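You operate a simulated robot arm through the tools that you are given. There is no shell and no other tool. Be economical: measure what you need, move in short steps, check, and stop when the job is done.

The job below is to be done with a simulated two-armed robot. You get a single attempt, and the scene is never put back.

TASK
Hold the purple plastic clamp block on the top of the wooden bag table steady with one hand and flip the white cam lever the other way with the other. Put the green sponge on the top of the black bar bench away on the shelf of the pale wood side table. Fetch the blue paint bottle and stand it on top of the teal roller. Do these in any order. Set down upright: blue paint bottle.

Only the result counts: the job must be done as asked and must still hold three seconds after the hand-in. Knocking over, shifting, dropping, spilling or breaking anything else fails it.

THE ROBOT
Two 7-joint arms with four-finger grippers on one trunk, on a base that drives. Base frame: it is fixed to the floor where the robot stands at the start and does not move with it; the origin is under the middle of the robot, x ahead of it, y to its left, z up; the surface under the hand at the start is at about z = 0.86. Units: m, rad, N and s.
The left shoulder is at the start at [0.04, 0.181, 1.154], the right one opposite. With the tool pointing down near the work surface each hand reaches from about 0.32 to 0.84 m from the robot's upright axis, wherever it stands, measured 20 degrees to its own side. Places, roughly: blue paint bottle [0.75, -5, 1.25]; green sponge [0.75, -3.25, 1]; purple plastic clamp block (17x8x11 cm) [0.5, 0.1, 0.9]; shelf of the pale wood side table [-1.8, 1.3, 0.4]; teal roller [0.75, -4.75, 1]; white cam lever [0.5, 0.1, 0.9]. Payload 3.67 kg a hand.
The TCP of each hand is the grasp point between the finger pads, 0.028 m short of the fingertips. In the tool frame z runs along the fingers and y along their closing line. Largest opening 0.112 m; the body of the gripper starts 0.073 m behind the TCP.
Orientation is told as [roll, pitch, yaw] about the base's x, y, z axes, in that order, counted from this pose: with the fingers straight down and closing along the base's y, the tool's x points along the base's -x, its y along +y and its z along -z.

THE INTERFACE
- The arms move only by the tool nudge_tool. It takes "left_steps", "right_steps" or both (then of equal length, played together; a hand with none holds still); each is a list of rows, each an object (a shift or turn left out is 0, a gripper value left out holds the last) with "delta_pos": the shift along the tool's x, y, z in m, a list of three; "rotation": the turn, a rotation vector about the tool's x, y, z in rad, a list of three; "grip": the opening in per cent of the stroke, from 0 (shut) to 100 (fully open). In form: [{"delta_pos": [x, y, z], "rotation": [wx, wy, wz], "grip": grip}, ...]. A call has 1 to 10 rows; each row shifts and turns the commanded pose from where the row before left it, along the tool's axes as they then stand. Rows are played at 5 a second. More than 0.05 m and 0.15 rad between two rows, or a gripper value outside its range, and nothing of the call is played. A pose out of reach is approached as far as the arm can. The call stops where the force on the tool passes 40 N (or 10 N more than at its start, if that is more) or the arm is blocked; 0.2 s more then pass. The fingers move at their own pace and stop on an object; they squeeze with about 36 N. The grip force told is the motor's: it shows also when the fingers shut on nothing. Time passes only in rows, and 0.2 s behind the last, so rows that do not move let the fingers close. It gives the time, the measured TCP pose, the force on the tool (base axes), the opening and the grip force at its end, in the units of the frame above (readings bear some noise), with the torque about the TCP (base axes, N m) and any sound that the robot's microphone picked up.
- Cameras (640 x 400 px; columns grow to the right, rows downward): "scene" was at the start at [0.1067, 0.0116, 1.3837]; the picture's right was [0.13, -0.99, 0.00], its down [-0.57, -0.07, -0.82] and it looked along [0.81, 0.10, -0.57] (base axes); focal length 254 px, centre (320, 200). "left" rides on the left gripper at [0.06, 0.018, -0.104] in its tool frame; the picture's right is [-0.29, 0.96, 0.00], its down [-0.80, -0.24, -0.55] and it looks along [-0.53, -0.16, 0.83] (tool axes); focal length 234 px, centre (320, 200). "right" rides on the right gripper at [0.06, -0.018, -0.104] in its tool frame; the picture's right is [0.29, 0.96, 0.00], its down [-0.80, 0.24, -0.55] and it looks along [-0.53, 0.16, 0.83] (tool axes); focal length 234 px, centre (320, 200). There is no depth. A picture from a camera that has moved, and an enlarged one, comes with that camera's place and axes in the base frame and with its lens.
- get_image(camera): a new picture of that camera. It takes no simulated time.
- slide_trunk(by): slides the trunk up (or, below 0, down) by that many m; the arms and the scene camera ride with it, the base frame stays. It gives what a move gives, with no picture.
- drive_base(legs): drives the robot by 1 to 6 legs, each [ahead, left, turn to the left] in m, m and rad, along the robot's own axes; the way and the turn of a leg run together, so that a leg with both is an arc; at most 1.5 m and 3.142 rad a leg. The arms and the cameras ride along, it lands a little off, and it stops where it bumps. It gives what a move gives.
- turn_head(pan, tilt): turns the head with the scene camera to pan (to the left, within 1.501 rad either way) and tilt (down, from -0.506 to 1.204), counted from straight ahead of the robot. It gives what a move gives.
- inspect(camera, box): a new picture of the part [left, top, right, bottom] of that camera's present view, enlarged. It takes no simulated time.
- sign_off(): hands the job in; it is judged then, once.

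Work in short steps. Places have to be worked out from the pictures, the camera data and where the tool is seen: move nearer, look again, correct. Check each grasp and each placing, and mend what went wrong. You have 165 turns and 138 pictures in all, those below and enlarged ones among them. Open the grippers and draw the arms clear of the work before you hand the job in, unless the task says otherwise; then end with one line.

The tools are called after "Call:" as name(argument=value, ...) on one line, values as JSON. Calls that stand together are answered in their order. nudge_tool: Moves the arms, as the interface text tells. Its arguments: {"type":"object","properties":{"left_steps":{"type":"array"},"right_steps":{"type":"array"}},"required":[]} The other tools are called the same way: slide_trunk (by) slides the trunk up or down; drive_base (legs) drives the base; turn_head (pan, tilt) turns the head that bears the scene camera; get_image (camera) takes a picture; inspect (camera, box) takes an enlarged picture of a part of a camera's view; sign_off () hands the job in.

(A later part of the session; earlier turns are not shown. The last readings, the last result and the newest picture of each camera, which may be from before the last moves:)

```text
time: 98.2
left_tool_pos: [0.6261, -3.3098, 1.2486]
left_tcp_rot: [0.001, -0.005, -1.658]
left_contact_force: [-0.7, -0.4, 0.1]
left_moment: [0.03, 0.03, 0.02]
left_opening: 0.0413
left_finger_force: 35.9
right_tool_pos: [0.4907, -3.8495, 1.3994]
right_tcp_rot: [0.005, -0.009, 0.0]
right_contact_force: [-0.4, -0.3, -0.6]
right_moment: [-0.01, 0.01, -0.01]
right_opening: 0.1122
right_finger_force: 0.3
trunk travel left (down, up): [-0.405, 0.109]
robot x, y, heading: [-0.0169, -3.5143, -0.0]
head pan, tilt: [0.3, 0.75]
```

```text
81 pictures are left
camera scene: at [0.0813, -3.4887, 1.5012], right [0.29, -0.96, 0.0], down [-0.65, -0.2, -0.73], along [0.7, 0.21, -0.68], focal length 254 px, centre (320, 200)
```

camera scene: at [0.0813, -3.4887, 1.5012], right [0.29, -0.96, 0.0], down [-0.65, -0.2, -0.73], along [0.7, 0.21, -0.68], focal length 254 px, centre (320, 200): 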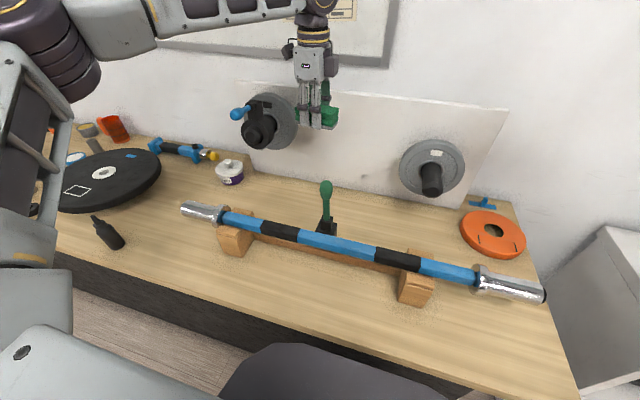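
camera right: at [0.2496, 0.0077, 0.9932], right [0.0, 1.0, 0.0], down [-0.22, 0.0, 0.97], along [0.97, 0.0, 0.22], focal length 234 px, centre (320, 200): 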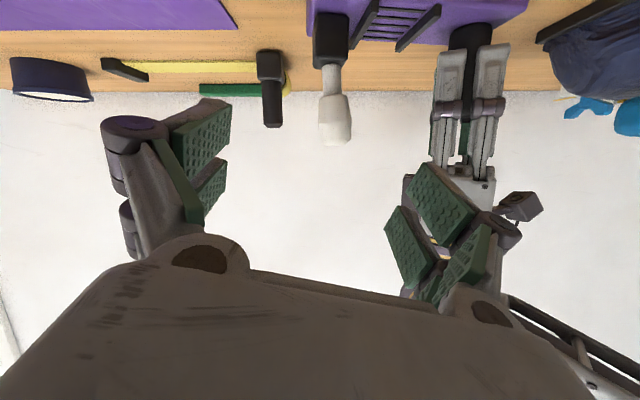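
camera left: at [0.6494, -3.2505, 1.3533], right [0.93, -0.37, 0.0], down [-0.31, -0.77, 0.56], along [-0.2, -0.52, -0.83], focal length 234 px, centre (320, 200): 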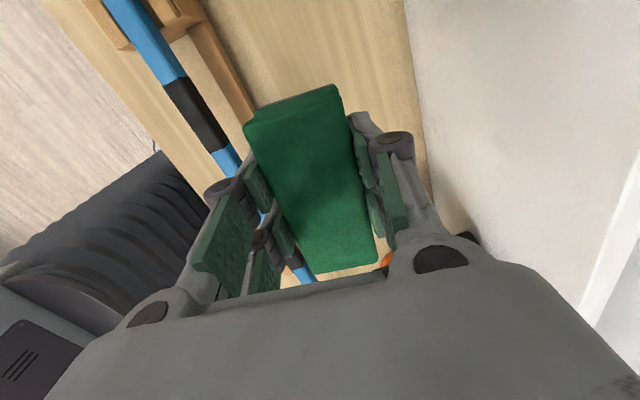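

Sponge is held. The bottle site is near (y ≈ -5), so I go there first with the free right hand: back off, strafe right, look.

Call:
drive_base(legs=[[-0.5, 0, 0], [0, -1.1, 0]])

Call:
turn_head(pan=-0.25, tilt=0.4)

Call:
get_image(camera="scene")

```text
time: 106.6
left_tool_pos: [0.1267, -4.4112, 1.2487]
left_tcp_rot: [0.003, -0.006, -1.652]
left_contact_force: [-0.2, -0.2, -0.7]
left_moment: [-0.02, 0.01, 0.01]
left_opening: 0.0411
left_finger_force: 36.1
right_tool_pos: [-0.006, -4.9509, 1.4006]
right_tcp_rot: [0.003, -0.011, 0.004]
right_contact_force: [0.2, 0.8, -0.4]
right_moment: [-0.01, -0.05, -0.01]
right_opening: 0.1117
right_finger_force: 0.0
trunk travel left (down, up): [-0.405, 0.109]
robot x, y, heading: [-0.5167, -4.6165, 0.003]
head pan, tilt: [0.3, 0.75]
```

```text
time: 107.6
left_tool_pos: [0.1269, -4.4116, 1.2478]
left_tcp_rot: [0.004, -0.006, -1.653]
left_contact_force: [0.0, 0.5, -1.3]
left_moment: [-0.01, 0.0, -0.02]
left_opening: 0.0411
left_finger_force: 35.5
right_tool_pos: [-0.0068, -4.9529, 1.4002]
right_tcp_rot: [0.004, -0.011, 0.006]
right_contact_force: [-0.7, 0.0, -0.3]
right_moment: [0.01, 0.0, -0.03]
right_opening: 0.1122
right_finger_force: 0.1
trunk travel left (down, up): [-0.405, 0.109]
robot x, y, heading: [-0.5208, -4.6194, 0.004]
head pan, tilt: [-0.25, 0.4]
```

```text
80 pictures are left
camera scene: at [-0.407, -4.6406, 1.5323], right [-0.24, -0.97, 0.0], down [-0.38, 0.09, -0.92], along [0.89, -0.22, -0.39], focal length 254 px, centre (320, 200)
```

scene: 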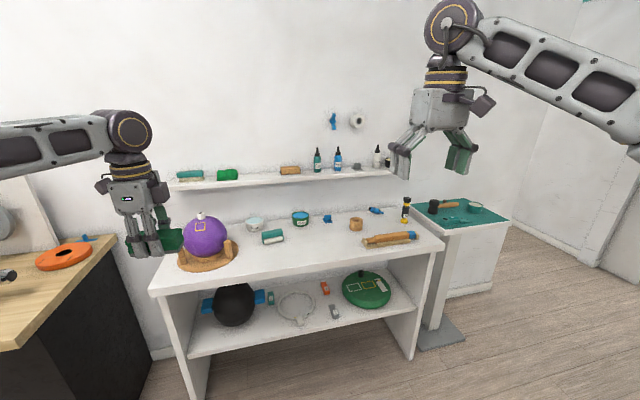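

The wall shelf carries several bottles; I zoom on the shelf and on the table's candidates for the teal roller.

Call:
inspect(camera="scene", box=[270, 130, 400, 200])

Call:
inspect(camera="scene", box=[230, 195, 400, 270])

Call:
inspect(camera="scene", box=[160, 155, 280, 205])

```text
4.92 times, centred on (335, 165) of scene
camera zoom: at [-0.407, -4.6406, 1.5323], right [-0.24, -0.97, 0.0], down [-0.38, 0.09, -0.92], along [0.89, -0.22, -0.39], focal length 1248 px, centre (246, 372)
```

zoom: 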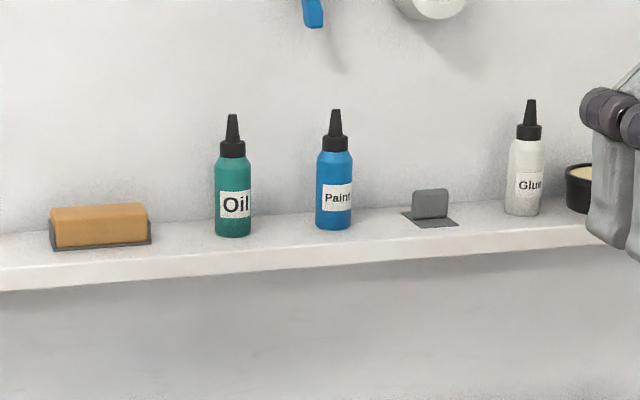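

```text
3.76 times, centred on (315, 232) of scene
camera zoom: at [-0.407, -4.6406, 1.5323], right [-0.24, -0.97, 0.0], down [-0.38, 0.09, -0.92], along [0.89, -0.22, -0.39], focal length 954 px, centre (339, 78)
```

zoom: 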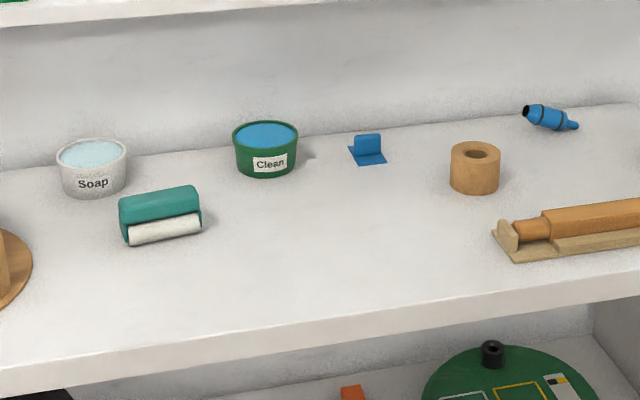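

```text
5.33 times, centred on (220, 180) of scene
camera zoom: at [-0.407, -4.6406, 1.5323], right [-0.24, -0.97, 0.0], down [-0.38, 0.09, -0.92], along [0.89, -0.22, -0.39], focal length 1352 px, centre (853, 307)
```

zoom: 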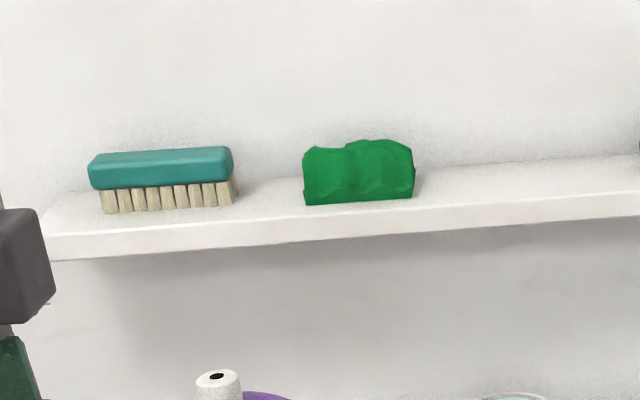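

Blue "Paint" bottle stands on the wall shelf (~(0.75, -5.02, 1.17) base); the teal roller (teal housing, white roll) is on the table near (0.62, -4.67). I pull the left hand with the sponge in and pitch the right hand forward ~45°.

Call:
nudge_tool(left_steps=[{"delta_pos": [0.01, -0.04, 0]}, {"delta_pos": [0.01, -0.04, 0]}, {"delta_pos": [0.01, -0.04, 0]}, {"delta_pos": [0.01, -0.04, 0]}, {"delta_pos": [0.01, -0.04, 0]}, {}, {}], right_steps=[{"rotation": [0, -0.15, 0]}, {"rotation": [0, -0.15, 0]}, {"rotation": [0, -0.15, 0]}, {"rotation": [0, -0.15, 0]}, {"rotation": [0, -0.15, 0], "grip": 70}, {}, {}])

Call:
drive_base(legs=[[0.1, -0.15, 0]])

Call:
get_image(camera="scene")

```text
time: 109.2
left_tool_pos: [-0.0665, -4.3453, 1.2449]
left_tcp_rot: [0.005, -0.004, -1.652]
left_contact_force: [-0.5, -1.0, -0.1]
left_moment: [0.03, 0.0, 0.03]
left_opening: 0.0412
left_finger_force: 36.0
right_tool_pos: [-0.0064, -4.9515, 1.4018]
right_tcp_rot: [0.008, -0.76, 0.001]
right_contact_force: [0.3, -0.3, -0.2]
right_moment: [0.0, -0.01, 0.03]
right_opening: 0.0786
right_finger_force: 0.1
trunk travel left (down, up): [-0.405, 0.109]
robot x, y, heading: [-0.5204, -4.6174, -0.002]
head pan, tilt: [-0.25, 0.4]
```

```text
time: 110.7
left_tool_pos: [0.0311, -4.493, 1.2471]
left_tcp_rot: [0.006, -0.007, -1.65]
left_contact_force: [0.0, 0.4, -0.9]
left_moment: [-0.01, -0.02, -0.02]
left_opening: 0.0413
left_finger_force: 36.1
right_tool_pos: [0.0928, -5.0998, 1.4005]
right_tcp_rot: [0.004, -0.761, 0.003]
right_contact_force: [0.1, 0.0, -0.4]
right_moment: [-0.03, 0.0, 0.01]
right_opening: 0.0783
right_finger_force: 0.1
trunk travel left (down, up): [-0.405, 0.109]
robot x, y, heading: [-0.4178, -4.7679, 0.004]
head pan, tilt: [-0.25, 0.4]
```

```text
76 pictures are left
camera scene: at [-0.308, -4.7877, 1.5325], right [-0.24, -0.97, 0.0], down [-0.38, 0.09, -0.92], along [0.89, -0.22, -0.39], focal length 254 px, centre (320, 200)
```

scene: 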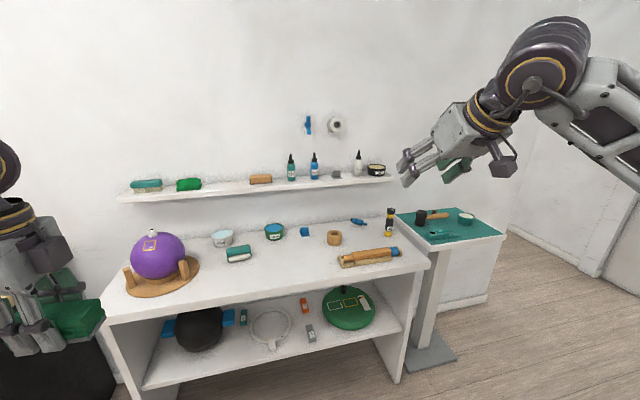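

I zoom on the bottle and the roller from this second place for triangulation.

Call:
inspect(camera="scene", box=[260, 140, 390, 210])

Call:
inspect(camera="scene", box=[190, 210, 320, 280])

```text
4.92 times, centred on (325, 175) of scene
camera zoom: at [-0.308, -4.7877, 1.5325], right [-0.24, -0.97, 0.0], down [-0.38, 0.09, -0.92], along [0.89, -0.22, -0.39], focal length 1248 px, centre (295, 323)
```

zoom: 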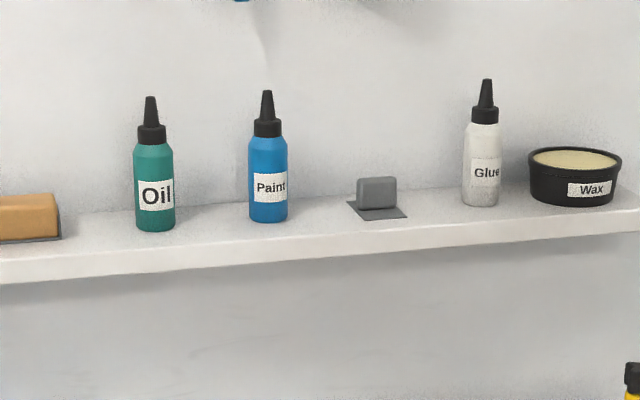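

```text
4.92 times, centred on (255, 245) of scene
camera zoom: at [-0.308, -4.7877, 1.5325], right [-0.24, -0.97, 0.0], down [-0.38, 0.09, -0.92], along [0.89, -0.22, -0.39], focal length 1248 px, centre (640, -22)
```

zoom: 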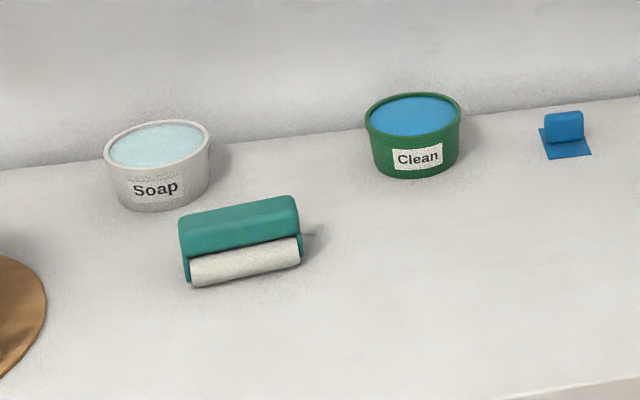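

Estimates: bottle base ≈ (0.80, -5.03, 1.16), roller top far edge from (0.655, -4.717) to (0.646, -4.624) at z ≈ 0.936. I lift the left hand a bit over the purple ball, then drive up to the table.

Call:
nudge_tool(left_steps=[{"delta_pos": [0, 0, -0.04]}, {"delta_pos": [0, 0, -0.04]}, {}])

Call:
drive_base(legs=[[0.3, -0.05, 0]])

Call:
get_image(camera="scene")

Call:
get_image(camera="right")

```text
time: 111.5
left_tool_pos: [0.035, -4.4947, 1.3259]
left_tcp_rot: [0.001, -0.004, -1.652]
left_contact_force: [0.6, 0.0, -0.4]
left_moment: [0.02, 0.04, 0.01]
left_opening: 0.0411
left_finger_force: 35.8
right_tool_pos: [0.0963, -5.1031, 1.3996]
right_tcp_rot: [0.007, -0.759, 0.001]
right_contact_force: [0.6, -0.2, 1.2]
right_moment: [0.01, 0.01, 0.0]
right_opening: 0.0784
right_finger_force: 0.1
trunk travel left (down, up): [-0.405, 0.109]
robot x, y, heading: [-0.4114, -4.7704, 0.004]
head pan, tilt: [-0.25, 0.4]
```

```text
time: 113.6
left_tool_pos: [0.3303, -4.5417, 1.3269]
left_tcp_rot: [0.007, -0.007, -1.649]
left_contact_force: [-0.2, -0.9, -0.8]
left_moment: [-0.03, -0.01, -0.02]
left_opening: 0.0412
left_finger_force: 35.8
right_tool_pos: [0.3912, -5.1483, 1.4]
right_tcp_rot: [0.008, -0.762, 0.003]
right_contact_force: [-0.9, -0.5, -0.1]
right_moment: [0.0, 0.0, 0.0]
right_opening: 0.0786
right_finger_force: 0.1
trunk travel left (down, up): [-0.405, 0.109]
robot x, y, heading: [-0.1155, -4.8196, 0.003]
head pan, tilt: [-0.25, 0.4]
```

```text
73 pictures are left
camera scene: at [-0.0102, -4.8385, 1.5325], right [-0.24, -0.97, 0.0], down [-0.38, 0.09, -0.92], along [0.89, -0.22, -0.39], focal length 254 px, centre (320, 200)
```

scene: 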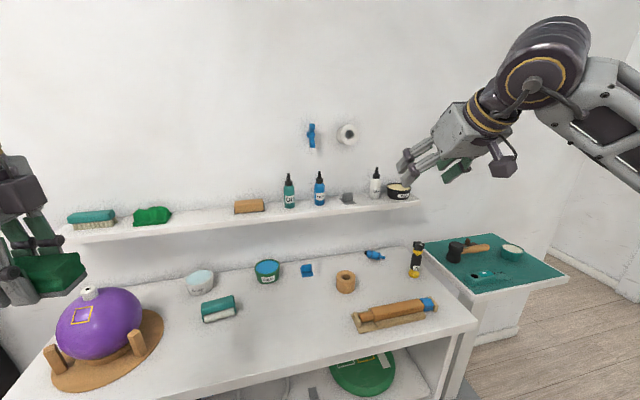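

```text
72 pictures are left
camera right: at [0.2756, -5.1673, 1.4343], right [-0.22, 0.96, -0.19], down [0.19, 0.24, 0.95], along [0.96, 0.17, -0.24], focal length 234 px, centre (320, 200)
```

right: 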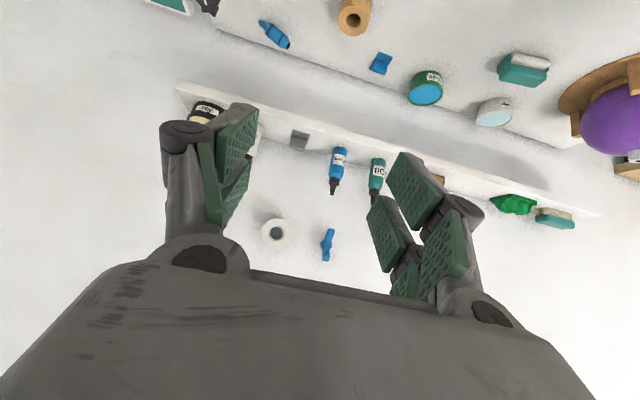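

Two-view fix: bottle body centre ≈ (0.826, -5.045, 1.197). I drive 0.14 m closer, then bring the right hand to a pre-grasp point up and in front of it.

Call:
drive_base(legs=[[0.14, 0, 0]])

Call:
nudge_tool(right_steps=[{"delta_pos": [-0.005, 0.02, 0.035], "grip": 60}, {"delta_pos": [-0.005, 0.02, 0.035]}, {"delta_pos": [-0.005, 0.02, 0.035]}, {"delta_pos": [-0.005, 0.02, 0.035]}, {"delta_pos": [-0.005, 0.02, 0.02]}, {}])

Call:
get_image(camera="right")

```text
time: 114.9
left_tool_pos: [0.469, -4.5415, 1.3276]
left_tcp_rot: [0.006, -0.007, -1.651]
left_contact_force: [0.2, -1.2, -0.5]
left_moment: [-0.02, -0.04, 0.0]
left_opening: 0.0411
left_finger_force: 36.0
right_tool_pos: [0.5287, -5.1499, 1.4012]
right_tcp_rot: [0.006, -0.762, 0.003]
right_contact_force: [-0.3, 0.0, -0.1]
right_moment: [0.02, -0.02, 0.04]
right_opening: 0.0786
right_finger_force: 0.0
trunk travel left (down, up): [-0.405, 0.109]
robot x, y, heading: [0.025, -4.8164, 0.005]
head pan, tilt: [-0.25, 0.4]
```

```text
time: 116.3
left_tool_pos: [0.4711, -4.5431, 1.3264]
left_tcp_rot: [0.006, -0.004, -1.65]
left_contact_force: [0.7, -1.0, -0.5]
left_moment: [-0.01, -0.02, -0.03]
left_opening: 0.0411
left_finger_force: 36.0
right_tool_pos: [0.6589, -5.0488, 1.3021]
right_tcp_rot: [0.007, -0.763, 0.003]
right_contact_force: [-0.2, 0.3, 1.1]
right_moment: [-0.01, -0.01, 0.02]
right_opening: 0.0671
right_finger_force: 0.1
trunk travel left (down, up): [-0.405, 0.109]
robot x, y, heading: [0.0194, -4.8179, 0.009]
head pan, tilt: [-0.25, 0.4]
```

```text
71 pictures are left
camera right: at [0.5436, -5.0667, 1.3352], right [-0.21, 0.96, -0.19], down [0.19, 0.24, 0.95], along [0.96, 0.17, -0.24], focal length 234 px, centre (320, 200)
```

right: 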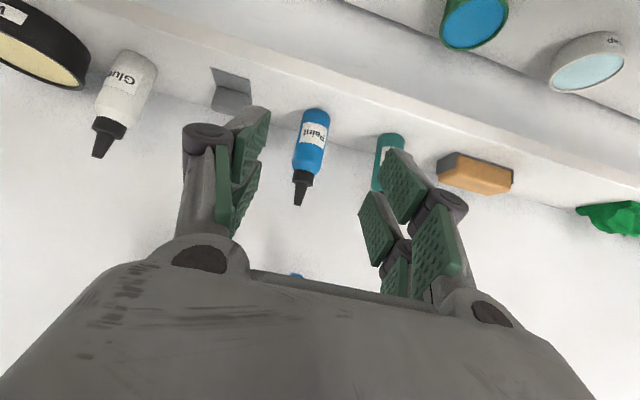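

Bottle confirmed at y ≈ -5.044, z ≈ 1.195. I advance most of the way and check.

Call:
nudge_tool(right_steps=[{"delta_pos": [-0.0109, 0.0012, 0.037]}, {"delta_pos": [-0.0109, 0.0012, 0.037]}, {"delta_pos": [-0.0109, 0.0012, 0.037]}, {"delta_pos": [-0.0109, 0.0012, 0.037]}, {}])

Call:
get_image(camera="right")

```text
time: 117.5
left_tool_pos: [0.4707, -4.5425, 1.3265]
left_tcp_rot: [0.005, -0.006, -1.652]
left_contact_force: [-0.6, 0.4, 0.0]
left_moment: [0.03, -0.04, 0.02]
left_opening: 0.0413
left_finger_force: 36.2
right_tool_pos: [0.7936, -5.0429, 1.2251]
right_tcp_rot: [0.007, -0.763, 0.002]
right_contact_force: [0.3, -0.1, -0.1]
right_moment: [0.05, -0.01, 0.03]
right_opening: 0.0669
right_finger_force: 0.1
trunk travel left (down, up): [-0.405, 0.109]
robot x, y, heading: [0.0223, -4.8143, 0.004]
head pan, tilt: [-0.25, 0.4]
```

```text
70 pictures are left
camera right: at [0.6771, -5.0605, 1.258], right [-0.22, 0.96, -0.19], down [0.19, 0.24, 0.95], along [0.96, 0.17, -0.24], focal length 234 px, centre (320, 200)
```

right: 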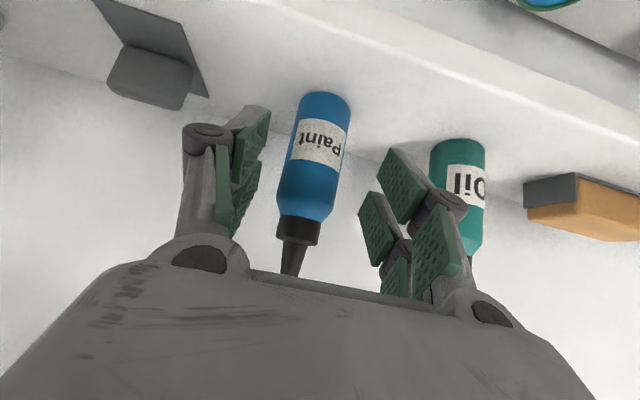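

Bottle is nicely between the fingers. Last step in, then close.

Call:
nudge_tool(right_steps=[{"delta_pos": [-0.005, -0.001, 0.018]}, {"delta_pos": [-0.005, -0.001, 0.018]}, {}, {"grip": 30}, {"grip": 0}, {}, {}])

Call:
get_image(camera="right")

```text
time: 119.1
left_tool_pos: [0.4698, -4.5413, 1.326]
left_tcp_rot: [0.004, -0.005, -1.65]
left_contact_force: [-0.1, 0.3, -1.3]
left_moment: [-0.03, -0.02, 0.01]
left_opening: 0.041
left_finger_force: 35.6
right_tool_pos: [0.8262, -5.0442, 1.206]
right_tcp_rot: [0.007, -0.762, 0.001]
right_contact_force: [1.0, 0.4, 0.8]
right_moment: [-0.03, -0.02, 0.0]
right_opening: 0.0368
right_finger_force: 35.8
trunk travel left (down, up): [-0.405, 0.109]
robot x, y, heading: [0.0237, -4.8161, 0.004]
head pan, tilt: [-0.25, 0.4]
```

```text
69 pictures are left
camera right: at [0.7098, -5.0621, 1.2391], right [-0.22, 0.96, -0.19], down [0.19, 0.24, 0.95], along [0.96, 0.17, -0.24], focal length 234 px, centre (320, 200)
```

right: 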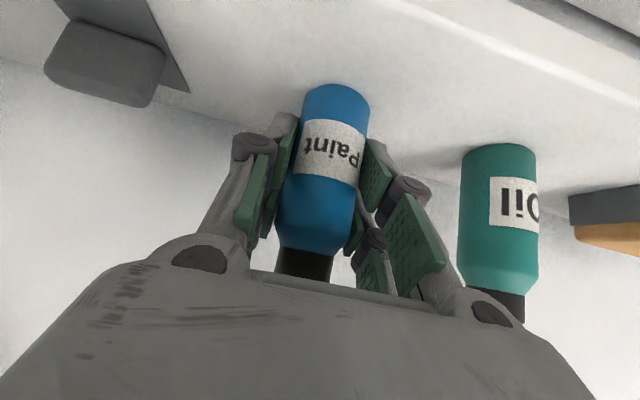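

Gripped (37 mm). I lift straight up 0.08, then draw back 0.2 in -x.

Call:
nudge_tool(right_steps=[{"delta_pos": [-0.0138, 0, -0.0145]}, {"delta_pos": [-0.0207, 0, -0.0217]}, {"delta_pos": [-0.0207, 0, -0.0217]}, {"delta_pos": [0.036, 0, -0.0345]}, {"delta_pos": [0.036, 0, -0.0345]}, {"delta_pos": [0.036, 0, -0.0345]}, {"delta_pos": [0.036, 0, -0.0345]}, {}])

Call:
turn_head(pan=-0.05, tilt=0.65)

Call:
get_image(camera="scene")

```text
time: 120.9
left_tool_pos: [0.4728, -4.5424, 1.3255]
left_tcp_rot: [0.004, -0.006, -1.651]
left_contact_force: [0.1, -0.2, -1.1]
left_moment: [-0.03, 0.04, -0.01]
left_opening: 0.0412
left_finger_force: 36.5
right_tool_pos: [0.6257, -5.0442, 1.2848]
right_tcp_rot: [0.008, -0.76, 0.003]
right_contact_force: [0.2, -1.1, -1.6]
right_moment: [-0.02, 0.0, 0.0]
right_opening: 0.0367
right_finger_force: 35.9
trunk travel left (down, up): [-0.405, 0.109]
robot x, y, heading: [0.0239, -4.8175, 0.005]
head pan, tilt: [-0.25, 0.4]
```

```text
time: 121.7
left_tool_pos: [0.4718, -4.5425, 1.3264]
left_tcp_rot: [0.004, -0.005, -1.652]
left_contact_force: [0.1, -1.0, -0.5]
left_moment: [-0.02, 0.02, 0.02]
left_opening: 0.041
left_finger_force: 35.8
right_tool_pos: [0.6247, -5.0443, 1.2838]
right_tcp_rot: [0.006, -0.761, 0.0]
right_contact_force: [0.3, 0.3, -0.7]
right_moment: [-0.05, 0.02, 0.0]
right_opening: 0.0368
right_finger_force: 35.7
trunk travel left (down, up): [-0.405, 0.109]
robot x, y, heading: [0.0199, -4.8197, 0.001]
head pan, tilt: [-0.051, 0.649]
```

```text
68 pictures are left
camera scene: at [0.1281, -4.8198, 1.5099], right [-0.05, -1.0, 0.0], down [-0.6, 0.03, -0.8], along [0.8, -0.04, -0.6], focal length 254 px, centre (320, 200)
```

scene: 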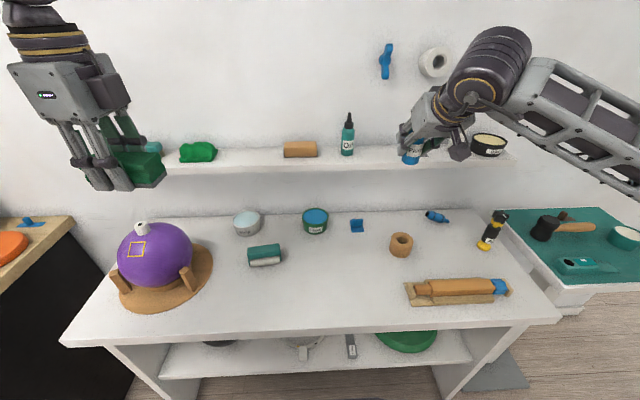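

Bottle is out. Now the roller: zoom to get its top surface.

Call:
inspect(camera="scene", box=[225, 225, 305, 285])

```text
6.67 times, centred on (265, 255) of scene
camera zoom: at [0.1281, -4.8198, 1.5099], right [-0.05, -1.0, 0.0], down [-0.6, 0.03, -0.8], along [0.8, -0.04, -0.6], focal length 1690 px, centre (687, -167)
```

zoom: 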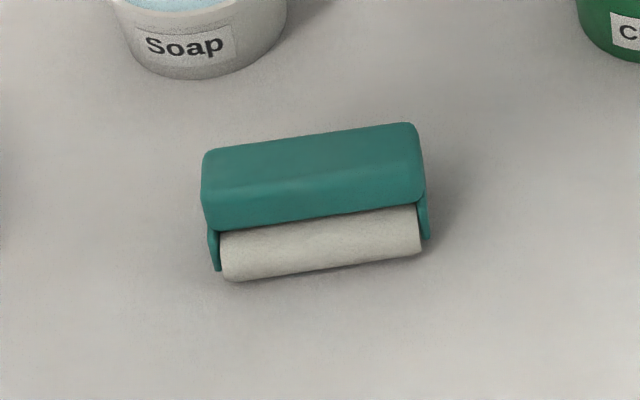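

Roller's flat teal top is ≈ 10 × 2.6 cm, centred near (0.665, -4.673), z ≈ 0.92–0.935. I strafe 0.2 m left so the right arm can work there comfortably.

Call:
drive_base(legs=[[0, 0.2, 0]])

Call:
nudge_tool(right_steps=[{"delta_pos": [0.02, 0.04, 0.022]}, {"delta_pos": [0.02, 0.04, 0.022]}, {"delta_pos": [0.014, 0.04, 0.028]}, {"delta_pos": [0.006, 0.04, 0.035]}, {}])

Call:
get_image(camera="scene")

```text
time: 123.3
left_tool_pos: [0.4705, -4.3479, 1.3261]
left_tcp_rot: [0.003, -0.002, -1.657]
left_contact_force: [0.3, -0.4, -0.6]
left_moment: [0.04, -0.02, 0.0]
left_opening: 0.0412
left_finger_force: 36.1
right_tool_pos: [0.6245, -4.8518, 1.2836]
right_tcp_rot: [0.008, -0.762, -0.004]
right_contact_force: [-0.9, -0.4, -0.7]
right_moment: [0.05, 0.01, 0.01]
right_opening: 0.0372
right_finger_force: 36.3
trunk travel left (down, up): [-0.405, 0.109]
robot x, y, heading: [0.0213, -4.6179, 0.005]
head pan, tilt: [-0.051, 0.649]
```

```text
refused: row 3 steps farther than a row can; nothing moved
```

```text
66 pictures are left
camera scene: at [0.1273, -4.6238, 1.5098], right [-0.05, -1.0, 0.0], down [-0.6, 0.03, -0.8], along [0.8, -0.04, -0.6], focal length 254 px, centre (320, 200)
```

scene: 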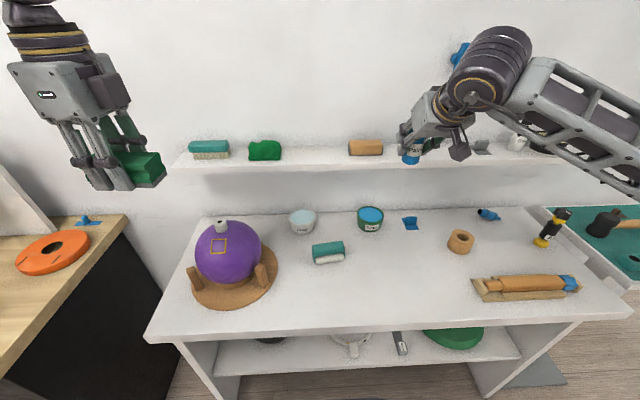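

I zoom on the roller again for a clean stereo fix (same camera attitude, 0.196 m baseline).

Call:
inspect(camera="scene", box=[285, 215, 365, 275])

```text
6.67 times, centred on (325, 245) of scene
camera zoom: at [0.1273, -4.6238, 1.5098], right [-0.05, -1.0, 0.0], down [-0.6, 0.03, -0.8], along [0.8, -0.04, -0.6], focal length 1690 px, centre (287, -100)
```

zoom: 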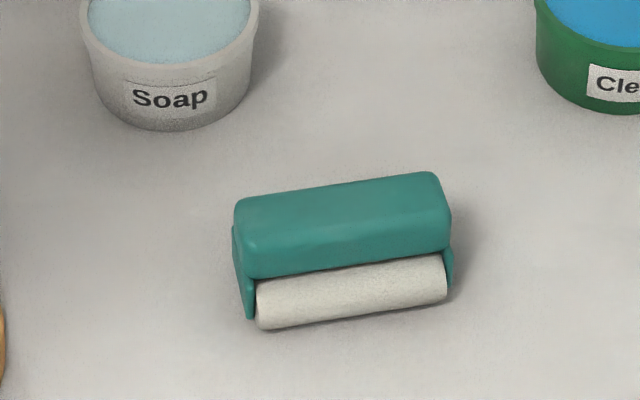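

Stereo gives the roller top centre at ≈ (0.6585, -4.676), z ≈ 0.936. I bring the bottle above it, hovering with TCP z ≈ 1.035.

Call:
nudge_tool(right_steps=[{"delta_pos": [0.0211, 0.0251, 0.0292]}, {"delta_pos": [0.0211, 0.0251, 0.0292]}, {"delta_pos": [0.0211, 0.0251, 0.0292]}, {"delta_pos": [0.0211, 0.0251, 0.0292]}, {"delta_pos": [0.0211, 0.0251, 0.0292]}, {"delta_pos": [0.0211, 0.0251, 0.0292]}, {"delta_pos": [0.0211, 0.0251, 0.0292]}, {}])

Call:
inspect(camera="scene", box=[275, 195, 375, 275])

Call:
get_image(camera="right")

```text
time: 125.1
left_tool_pos: [0.4706, -4.3462, 1.3273]
left_tcp_rot: [0.005, -0.004, -1.655]
left_contact_force: [0.2, 0.7, 0.8]
left_moment: [0.04, 0.0, 0.02]
left_opening: 0.041
left_finger_force: 36.1
right_tool_pos: [0.6568, -4.6711, 1.0358]
right_tcp_rot: [0.009, -0.761, -0.001]
right_contact_force: [-0.6, 0.2, -1.6]
right_moment: [0.02, 0.02, -0.01]
right_opening: 0.0369
right_finger_force: 36.1
trunk travel left (down, up): [-0.405, 0.109]
robot x, y, heading: [0.0223, -4.6205, -0.001]
head pan, tilt: [-0.051, 0.649]
```

```text
5.00 times, centred on (325, 235) of scene
camera zoom: at [0.1268, -4.622, 1.5099], right [-0.05, -1.0, 0.0], down [-0.6, 0.03, -0.8], along [0.8, -0.04, -0.6], focal length 1268 px, centre (295, 25)
```

zoom: 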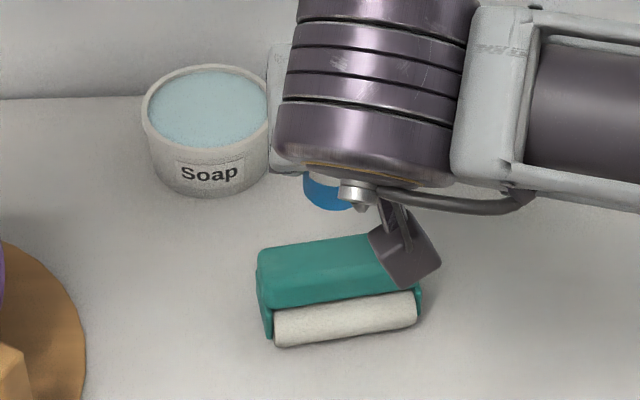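

```text
63 pictures are left
camera right: at [0.5415, -4.6896, 1.069], right [-0.21, 0.96, -0.19], down [0.19, 0.23, 0.95], along [0.96, 0.16, -0.24], focal length 234 px, centre (320, 200)
```

right: 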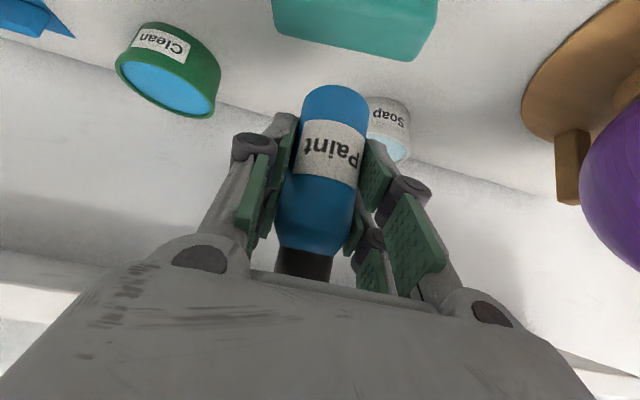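

Right camera agrees (roller far edge mid ≈ 0.665, bottle axis ≈ 0.657, bottle upright). I shift 5 mm back and lower 35 mm, then look again.

Call:
nudge_tool(right_steps=[{"delta_pos": [0.0036, 0.003, -0.0034]}, {"delta_pos": [0.0083, 0, 0.0087]}, {"delta_pos": [0.0083, 0, 0.0087]}, {"delta_pos": [0.0076, 0, 0.008]}, {}])

Call:
get_image(camera="right")

Call:
inspect(camera="scene", box=[275, 195, 375, 275])

```text
time: 126.3
left_tool_pos: [0.4703, -4.3445, 1.327]
left_tcp_rot: [0.004, -0.004, -1.655]
left_contact_force: [-0.3, 0.1, 0.7]
left_moment: [-0.03, -0.03, 0.01]
left_opening: 0.0412
left_finger_force: 35.3
right_tool_pos: [0.6511, -4.6682, 1.0003]
right_tcp_rot: [0.008, -0.76, -0.002]
right_contact_force: [-1.1, 0.4, -1.3]
right_moment: [0.0, 0.03, -0.01]
right_opening: 0.0368
right_finger_force: 35.8
trunk travel left (down, up): [-0.405, 0.109]
robot x, y, heading: [0.0207, -4.6178, 0.003]
head pan, tilt: [-0.051, 0.649]
```

```text
62 pictures are left
camera right: at [0.5361, -4.6861, 1.034], right [-0.21, 0.96, -0.19], down [0.19, 0.24, 0.95], along [0.96, 0.16, -0.24], focal length 234 px, centre (320, 200)
```

right: 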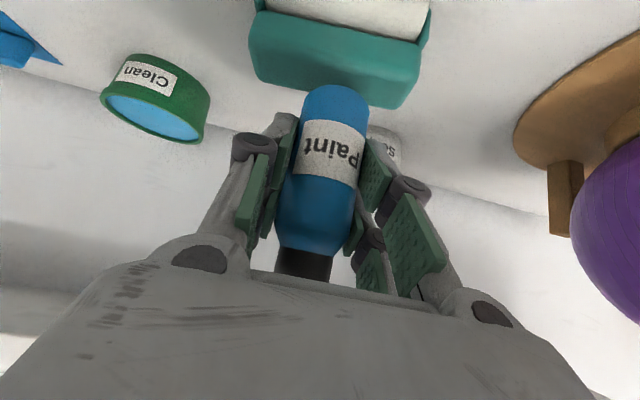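

```text
5.00 times, centred on (325, 235) of scene
camera zoom: at [0.1272, -4.6215, 1.5098], right [-0.05, -1.0, 0.0], down [-0.6, 0.03, -0.8], along [0.8, -0.04, -0.6], focal length 1268 px, centre (295, 25)
```

zoom: 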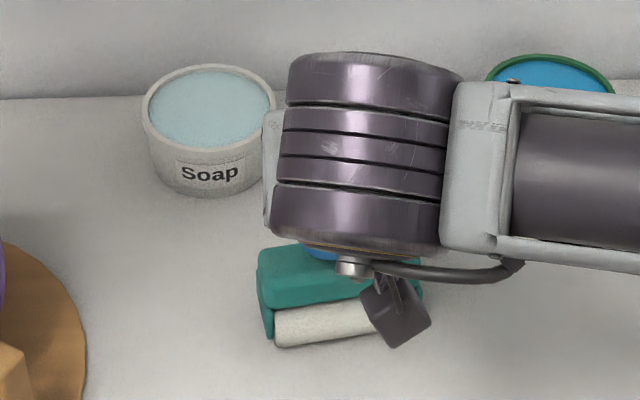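

I enlarge the wrist view to see front and far edges of the roller's top relative to the bottle base.

Call:
inspect(camera="right", box=[230, 0, 450, 130])

```text
2.91 times, centred on (340, 65) of right
camera zoom: at [0.5361, -4.6861, 1.034], right [-0.21, 0.96, -0.19], down [0.19, 0.24, 0.95], along [0.96, 0.16, -0.24], focal length 681 px, centre (262, 593)
```

zoom: 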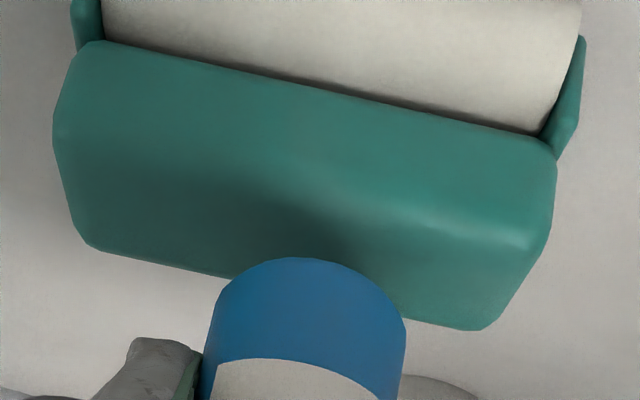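

Aligned within ~1–2 mm (roller top centre x ≈ 0.650, bottle axis ≈ 0.650). I lower 12 mm slowly.

Call:
nudge_tool(right_steps=[{"delta_pos": [0.0021, 0, 0.0022]}, {"delta_pos": [0.0021, 0, 0.0022]}, {"delta_pos": [0.0021, 0, 0.0022]}, {"delta_pos": [0.0021, 0, 0.0022]}, {}])

Call:
inspect(camera="right", box=[230, 0, 450, 130])

```text
time: 127.5
left_tool_pos: [0.4712, -4.3453, 1.3268]
left_tcp_rot: [0.005, -0.005, -1.654]
left_contact_force: [-0.1, 0.6, 0.0]
left_moment: [-0.03, 0.0, 0.01]
left_opening: 0.0412
left_finger_force: 36.0
right_tool_pos: [0.6534, -4.6687, 0.9877]
right_tcp_rot: [0.006, -0.761, -0.001]
right_contact_force: [0.4, -0.9, -1.5]
right_moment: [-0.02, 0.0, 0.01]
right_opening: 0.0367
right_finger_force: 36.2
trunk travel left (down, up): [-0.405, 0.109]
robot x, y, heading: [0.0212, -4.6203, 0.005]
head pan, tilt: [-0.051, 0.649]
```

```text
2.91 times, centred on (340, 65) of right
camera zoom: at [0.5368, -4.6863, 1.0217], right [-0.21, 0.96, -0.19], down [0.19, 0.24, 0.95], along [0.96, 0.16, -0.24], focal length 681 px, centre (262, 593)
```

zoom: 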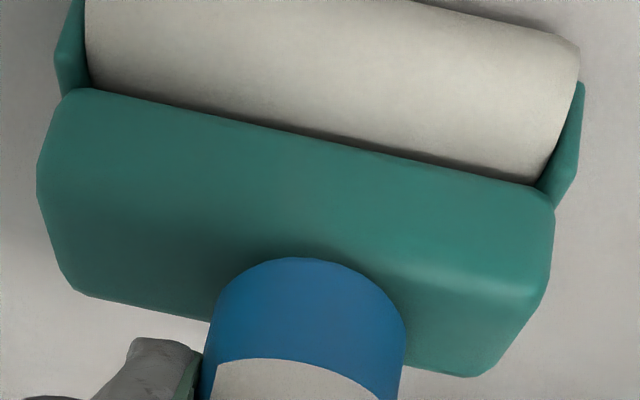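

The bottle is about 4 mm too far in +x relative to the ridge; I shift back 4.5 mm and lower 3 mm.

Call:
nudge_tool(right_steps=[{"delta_pos": [0.0033, 0, -0.0031]}, {"delta_pos": [0.001, 0, 0.0011]}, {"delta_pos": [0.001, 0, 0.0011]}, {}])

Call:
inspect(camera="right", box=[230, 0, 450, 130])

```text
time: 128.5
left_tool_pos: [0.4709, -4.3456, 1.327]
left_tcp_rot: [0.005, -0.003, -1.654]
left_contact_force: [-0.4, 0.2, -0.5]
left_moment: [0.01, 0.02, 0.0]
left_opening: 0.0413
left_finger_force: 35.6
right_tool_pos: [0.6482, -4.6685, 0.985]
right_tcp_rot: [0.007, -0.76, -0.002]
right_contact_force: [0.4, 0.8, -1.0]
right_moment: [0.0, -0.04, 0.01]
right_opening: 0.0368
right_finger_force: 36.2
trunk travel left (down, up): [-0.405, 0.109]
robot x, y, heading: [0.0214, -4.6183, -0.005]
head pan, tilt: [-0.051, 0.649]
```

```text
2.91 times, centred on (340, 65) of right
camera zoom: at [0.5325, -4.6862, 1.0187], right [-0.21, 0.96, -0.19], down [0.19, 0.24, 0.95], along [0.96, 0.16, -0.24], focal length 681 px, centre (262, 593)
```

zoom: 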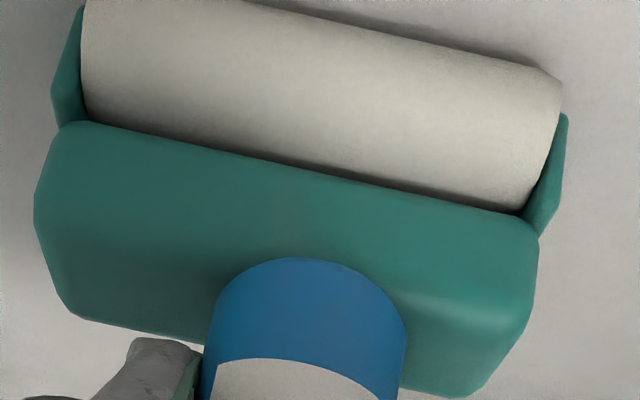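

Good alignment now. I lower in 1.5 mm steps, looking for contact force.

Call:
nudge_tool(right_steps=[{"delta_pos": [0.00103, 0, 0.00109]}, {"delta_pos": [0.00103, 0, 0.00109]}, {}])

Call:
nudge_tool(right_steps=[{"delta_pos": [0.00103, 0, 0.00109]}, {"delta_pos": [0.00103, 0, 0.00109]}, {}])

```text
time: 129.3
left_tool_pos: [0.4692, -4.345, 1.3264]
left_tcp_rot: [0.006, -0.005, -1.654]
left_contact_force: [-0.2, -0.3, -0.2]
left_moment: [-0.01, 0.01, 0.02]
left_opening: 0.0411
left_finger_force: 36.1
right_tool_pos: [0.6474, -4.6685, 0.986]
right_tcp_rot: [0.008, -0.765, -0.002]
right_contact_force: [1.2, -0.6, 11.0]
right_moment: [-0.15, -0.05, 0.02]
right_opening: 0.0369
right_finger_force: 36.2
trunk travel left (down, up): [-0.405, 0.109]
robot x, y, heading: [0.0204, -4.6192, 0.002]
head pan, tilt: [-0.051, 0.649]
```

```text
time: 130.1
left_tool_pos: [0.4686, -4.345, 1.3276]
left_tcp_rot: [0.007, -0.004, -1.655]
left_contact_force: [0.3, 0.8, 0.1]
left_moment: [-0.02, 0.0, -0.07]
left_opening: 0.0411
left_finger_force: 36.4
right_tool_pos: [0.6473, -4.6676, 0.9811]
right_tcp_rot: [0.009, -0.765, -0.002]
right_contact_force: [3.3, -1.7, 25.3]
right_moment: [-0.08, -0.2, 0.03]
right_opening: 0.037
right_finger_force: 36.2
trunk travel left (down, up): [-0.405, 0.109]
robot x, y, heading: [0.0231, -4.6166, 0.0]
head pan, tilt: [-0.051, 0.649]
```

Contact: 25 N pressing now, so I back up 3 mm to relieve and look before releasing.

Call:
nudge_tool(right_steps=[{"delta_pos": [-0.0021, 0, -0.0022]}, {}])

Call:
inspect(camera="right", box=[230, 0, 450, 130])

```text
time: 130.7
left_tool_pos: [0.4693, -4.3448, 1.3265]
left_tcp_rot: [0.005, -0.006, -1.654]
left_contact_force: [-0.1, 0.8, -0.2]
left_moment: [0.0, -0.02, -0.02]
left_opening: 0.0412
left_finger_force: 36.5
right_tool_pos: [0.646, -4.6684, 0.9823]
right_tcp_rot: [0.006, -0.761, -0.001]
right_contact_force: [3.5, -0.2, 14.5]
right_moment: [0.05, -0.29, 0.01]
right_opening: 0.0366
right_finger_force: 36.4
trunk travel left (down, up): [-0.405, 0.109]
robot x, y, heading: [0.0215, -4.6171, 0.001]
head pan, tilt: [-0.051, 0.649]
```

```text
2.91 times, centred on (340, 65) of right
camera zoom: at [0.5312, -4.6859, 1.0158], right [-0.21, 0.96, -0.19], down [0.19, 0.24, 0.95], along [0.96, 0.16, -0.24], focal length 681 px, centre (262, 593)
```

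zoom: 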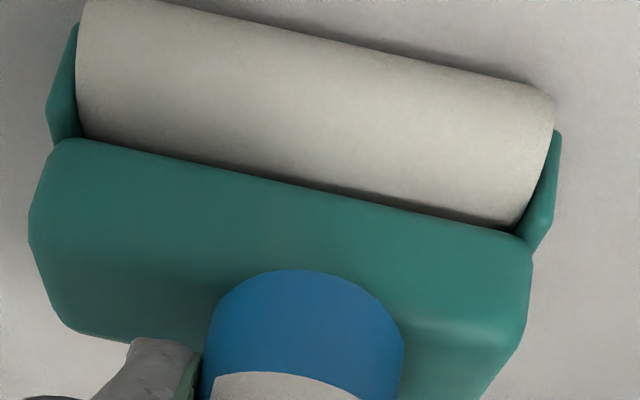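

Centre of the base matches the ridge centre to ~2 mm. I relieve a bit more and then open slowly.

Call:
nudge_tool(right_steps=[{"delta_pos": [-0.0012, 0, -0.0013]}, {}])

```text
time: 131.3
left_tool_pos: [0.4703, -4.3445, 1.3251]
left_tcp_rot: [0.005, -0.005, -1.654]
left_contact_force: [-0.3, -0.3, 0.3]
left_moment: [-0.01, 0.01, 0.0]
left_opening: 0.0416
left_finger_force: 36.0
right_tool_pos: [0.6465, -4.6695, 0.9834]
right_tcp_rot: [0.005, -0.758, -0.002]
right_contact_force: [-0.7, 1.3, 2.2]
right_moment: [0.06, -0.07, 0.03]
right_opening: 0.0368
right_finger_force: 36.3
trunk travel left (down, up): [-0.405, 0.109]
robot x, y, heading: [0.0216, -4.6205, 0.006]
head pan, tilt: [-0.051, 0.649]
```

Only 2 N left. I open gradually.

Call:
nudge_tool(right_steps=[{"grip": 36}, {"grip": 40}, {"grip": 48}, {"grip": 60}, {}])

Call:
get_image(camera="right")

```text
time: 132.5
left_tool_pos: [0.471, -4.3442, 1.3259]
left_tcp_rot: [0.004, -0.006, -1.653]
left_contact_force: [-0.3, -0.5, -0.8]
left_moment: [0.01, -0.03, 0.04]
left_opening: 0.0412
left_finger_force: 35.6
right_tool_pos: [0.6478, -4.6698, 0.9855]
right_tcp_rot: [0.008, -0.761, -0.001]
right_contact_force: [0.4, -0.9, 0.7]
right_moment: [0.03, 0.0, 0.0]
right_opening: 0.0674
right_finger_force: 0.1
trunk travel left (down, up): [-0.405, 0.109]
robot x, y, heading: [0.0208, -4.6233, 0.006]
head pan, tilt: [-0.051, 0.649]
```

```text
56 pictures are left
camera right: at [0.5323, -4.6864, 1.0178], right [-0.21, 0.96, -0.19], down [0.19, 0.24, 0.95], along [0.96, 0.16, -0.24], focal length 234 px, centre (320, 200)
```

right: 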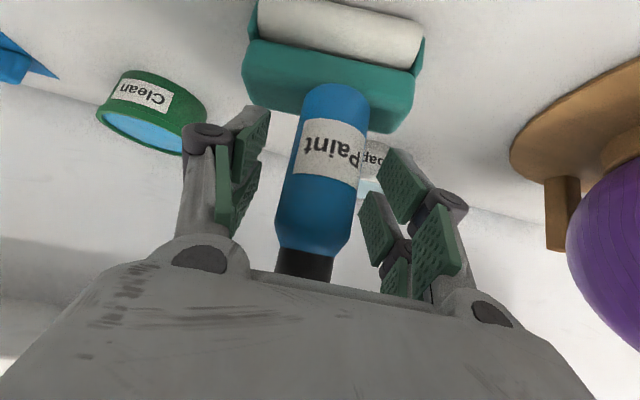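

It stands. I withdraw along the finger direction.

Call:
nudge_tool(right_steps=[{"delta_pos": [0, 0, -0.015]}, {"delta_pos": [0, 0, -0.025]}, {"delta_pos": [0, 0, -0.04]}, {"delta_pos": [0, 0, -0.04]}, {"delta_pos": [0, 0, -0.04]}, {}])

Call:
get_image(camera="right")

Call:
get_image(camera="scene")

```text
time: 133.9
left_tool_pos: [0.4705, -4.3448, 1.3264]
left_tcp_rot: [0.003, -0.007, -1.654]
left_contact_force: [0.7, -0.7, 0.3]
left_moment: [0.01, 0.01, 0.02]
left_opening: 0.0416
left_finger_force: 36.2
right_tool_pos: [0.5371, -4.6704, 1.0992]
right_tcp_rot: [0.006, -0.762, 0.0]
right_contact_force: [0.4, -0.3, 0.3]
right_moment: [-0.03, 0.01, 0.01]
right_opening: 0.0673
right_finger_force: 0.1
trunk travel left (down, up): [-0.405, 0.109]
robot x, y, heading: [0.0201, -4.6228, -0.002]
head pan, tilt: [-0.051, 0.649]
```

```text
55 pictures are left
camera right: at [0.4219, -4.6881, 1.1334], right [-0.21, 0.96, -0.19], down [0.19, 0.24, 0.95], along [0.96, 0.16, -0.24], focal length 234 px, centre (320, 200)
```

right: 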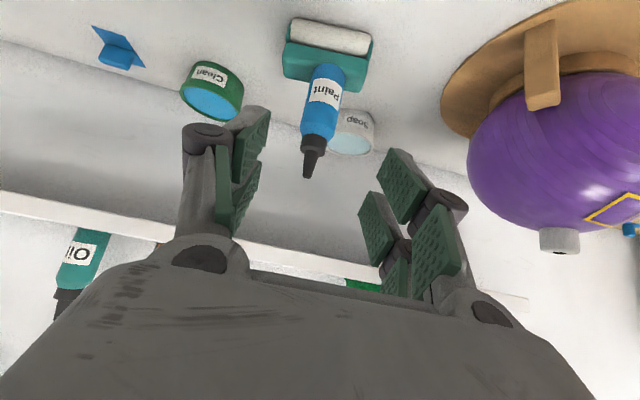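

```text
54 pictures are left
camera scene: at [0.1277, -4.6215, 1.5098], right [-0.05, -1.0, 0.0], down [-0.6, 0.03, -0.8], along [0.8, -0.04, -0.61], focal length 254 px, centre (320, 200)
```

scene: 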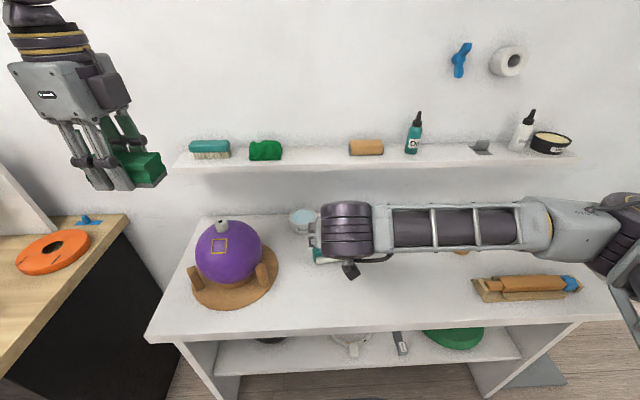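

Bottle stands on the roller. I raise the right hand, back the base away, and check it.

Call:
nudge_tool(right_steps=[{"delta_pos": [-0.026, 0, -0.027]}, {"delta_pos": [-0.026, 0, -0.027]}, {"delta_pos": [-0.026, 0, -0.027]}, {"delta_pos": [-0.026, 0, -0.027]}, {}])

Call:
drive_base(legs=[[-0.6, 0, 0]])

Call:
turn_head(pan=0, tilt=0.45)

Call:
get_image(camera="scene")

```text
time: 135.1
left_tool_pos: [0.4714, -4.3445, 1.3257]
left_tcp_rot: [0.004, -0.004, -1.654]
left_contact_force: [0.7, -1.1, -1.8]
left_moment: [0.03, -0.01, 0.01]
left_opening: 0.0411
left_finger_force: 35.4
right_tool_pos: [0.5388, -4.6702, 1.2513]
right_tcp_rot: [0.005, -0.762, -0.001]
right_contact_force: [-0.4, -0.9, -0.4]
right_moment: [-0.01, -0.01, 0.0]
right_opening: 0.0672
right_finger_force: 0.1
trunk travel left (down, up): [-0.405, 0.109]
robot x, y, heading: [0.0214, -4.6153, -0.001]
head pan, tilt: [-0.051, 0.649]
```

```text
time: 138.6
left_tool_pos: [-0.1196, -4.3468, 1.3264]
left_tcp_rot: [0.004, -0.005, -1.656]
left_contact_force: [-0.4, 0.1, -0.1]
left_moment: [0.03, 0.03, -0.01]
left_opening: 0.0411
left_finger_force: 35.4
right_tool_pos: [-0.0511, -4.6719, 1.2499]
right_tcp_rot: [0.008, -0.761, -0.002]
right_contact_force: [0.5, 0.2, 0.3]
right_moment: [-0.01, -0.01, -0.02]
right_opening: 0.067
right_finger_force: 0.0
trunk travel left (down, up): [-0.405, 0.109]
robot x, y, heading: [-0.5714, -4.6147, 0.004]
head pan, tilt: [-0.051, 0.649]
```

```text
time: 139.3
left_tool_pos: [-0.1203, -4.3447, 1.3266]
left_tcp_rot: [0.004, -0.005, -1.655]
left_contact_force: [0.0, -0.1, -0.5]
left_moment: [-0.02, 0.0, 0.02]
left_opening: 0.0413
left_finger_force: 36.2
right_tool_pos: [-0.0527, -4.6723, 1.2507]
right_tcp_rot: [0.008, -0.76, -0.002]
right_contact_force: [-0.1, -0.6, -0.1]
right_moment: [0.01, -0.03, -0.03]
right_opening: 0.0672
right_finger_force: 0.2
trunk travel left (down, up): [-0.405, 0.109]
robot x, y, heading: [-0.571, -4.6162, 0.001]
head pan, tilt: [0.0, 0.45]
```

```text
53 pictures are left
camera scene: at [-0.4587, -4.6178, 1.5277], right [0.0, -1.0, 0.0], down [-0.44, 0.0, -0.9], along [0.9, 0.0, -0.44], focal length 254 px, centre (320, 200)
```

scene: 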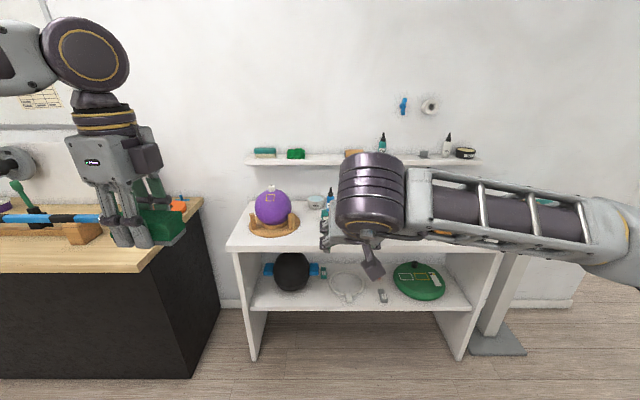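

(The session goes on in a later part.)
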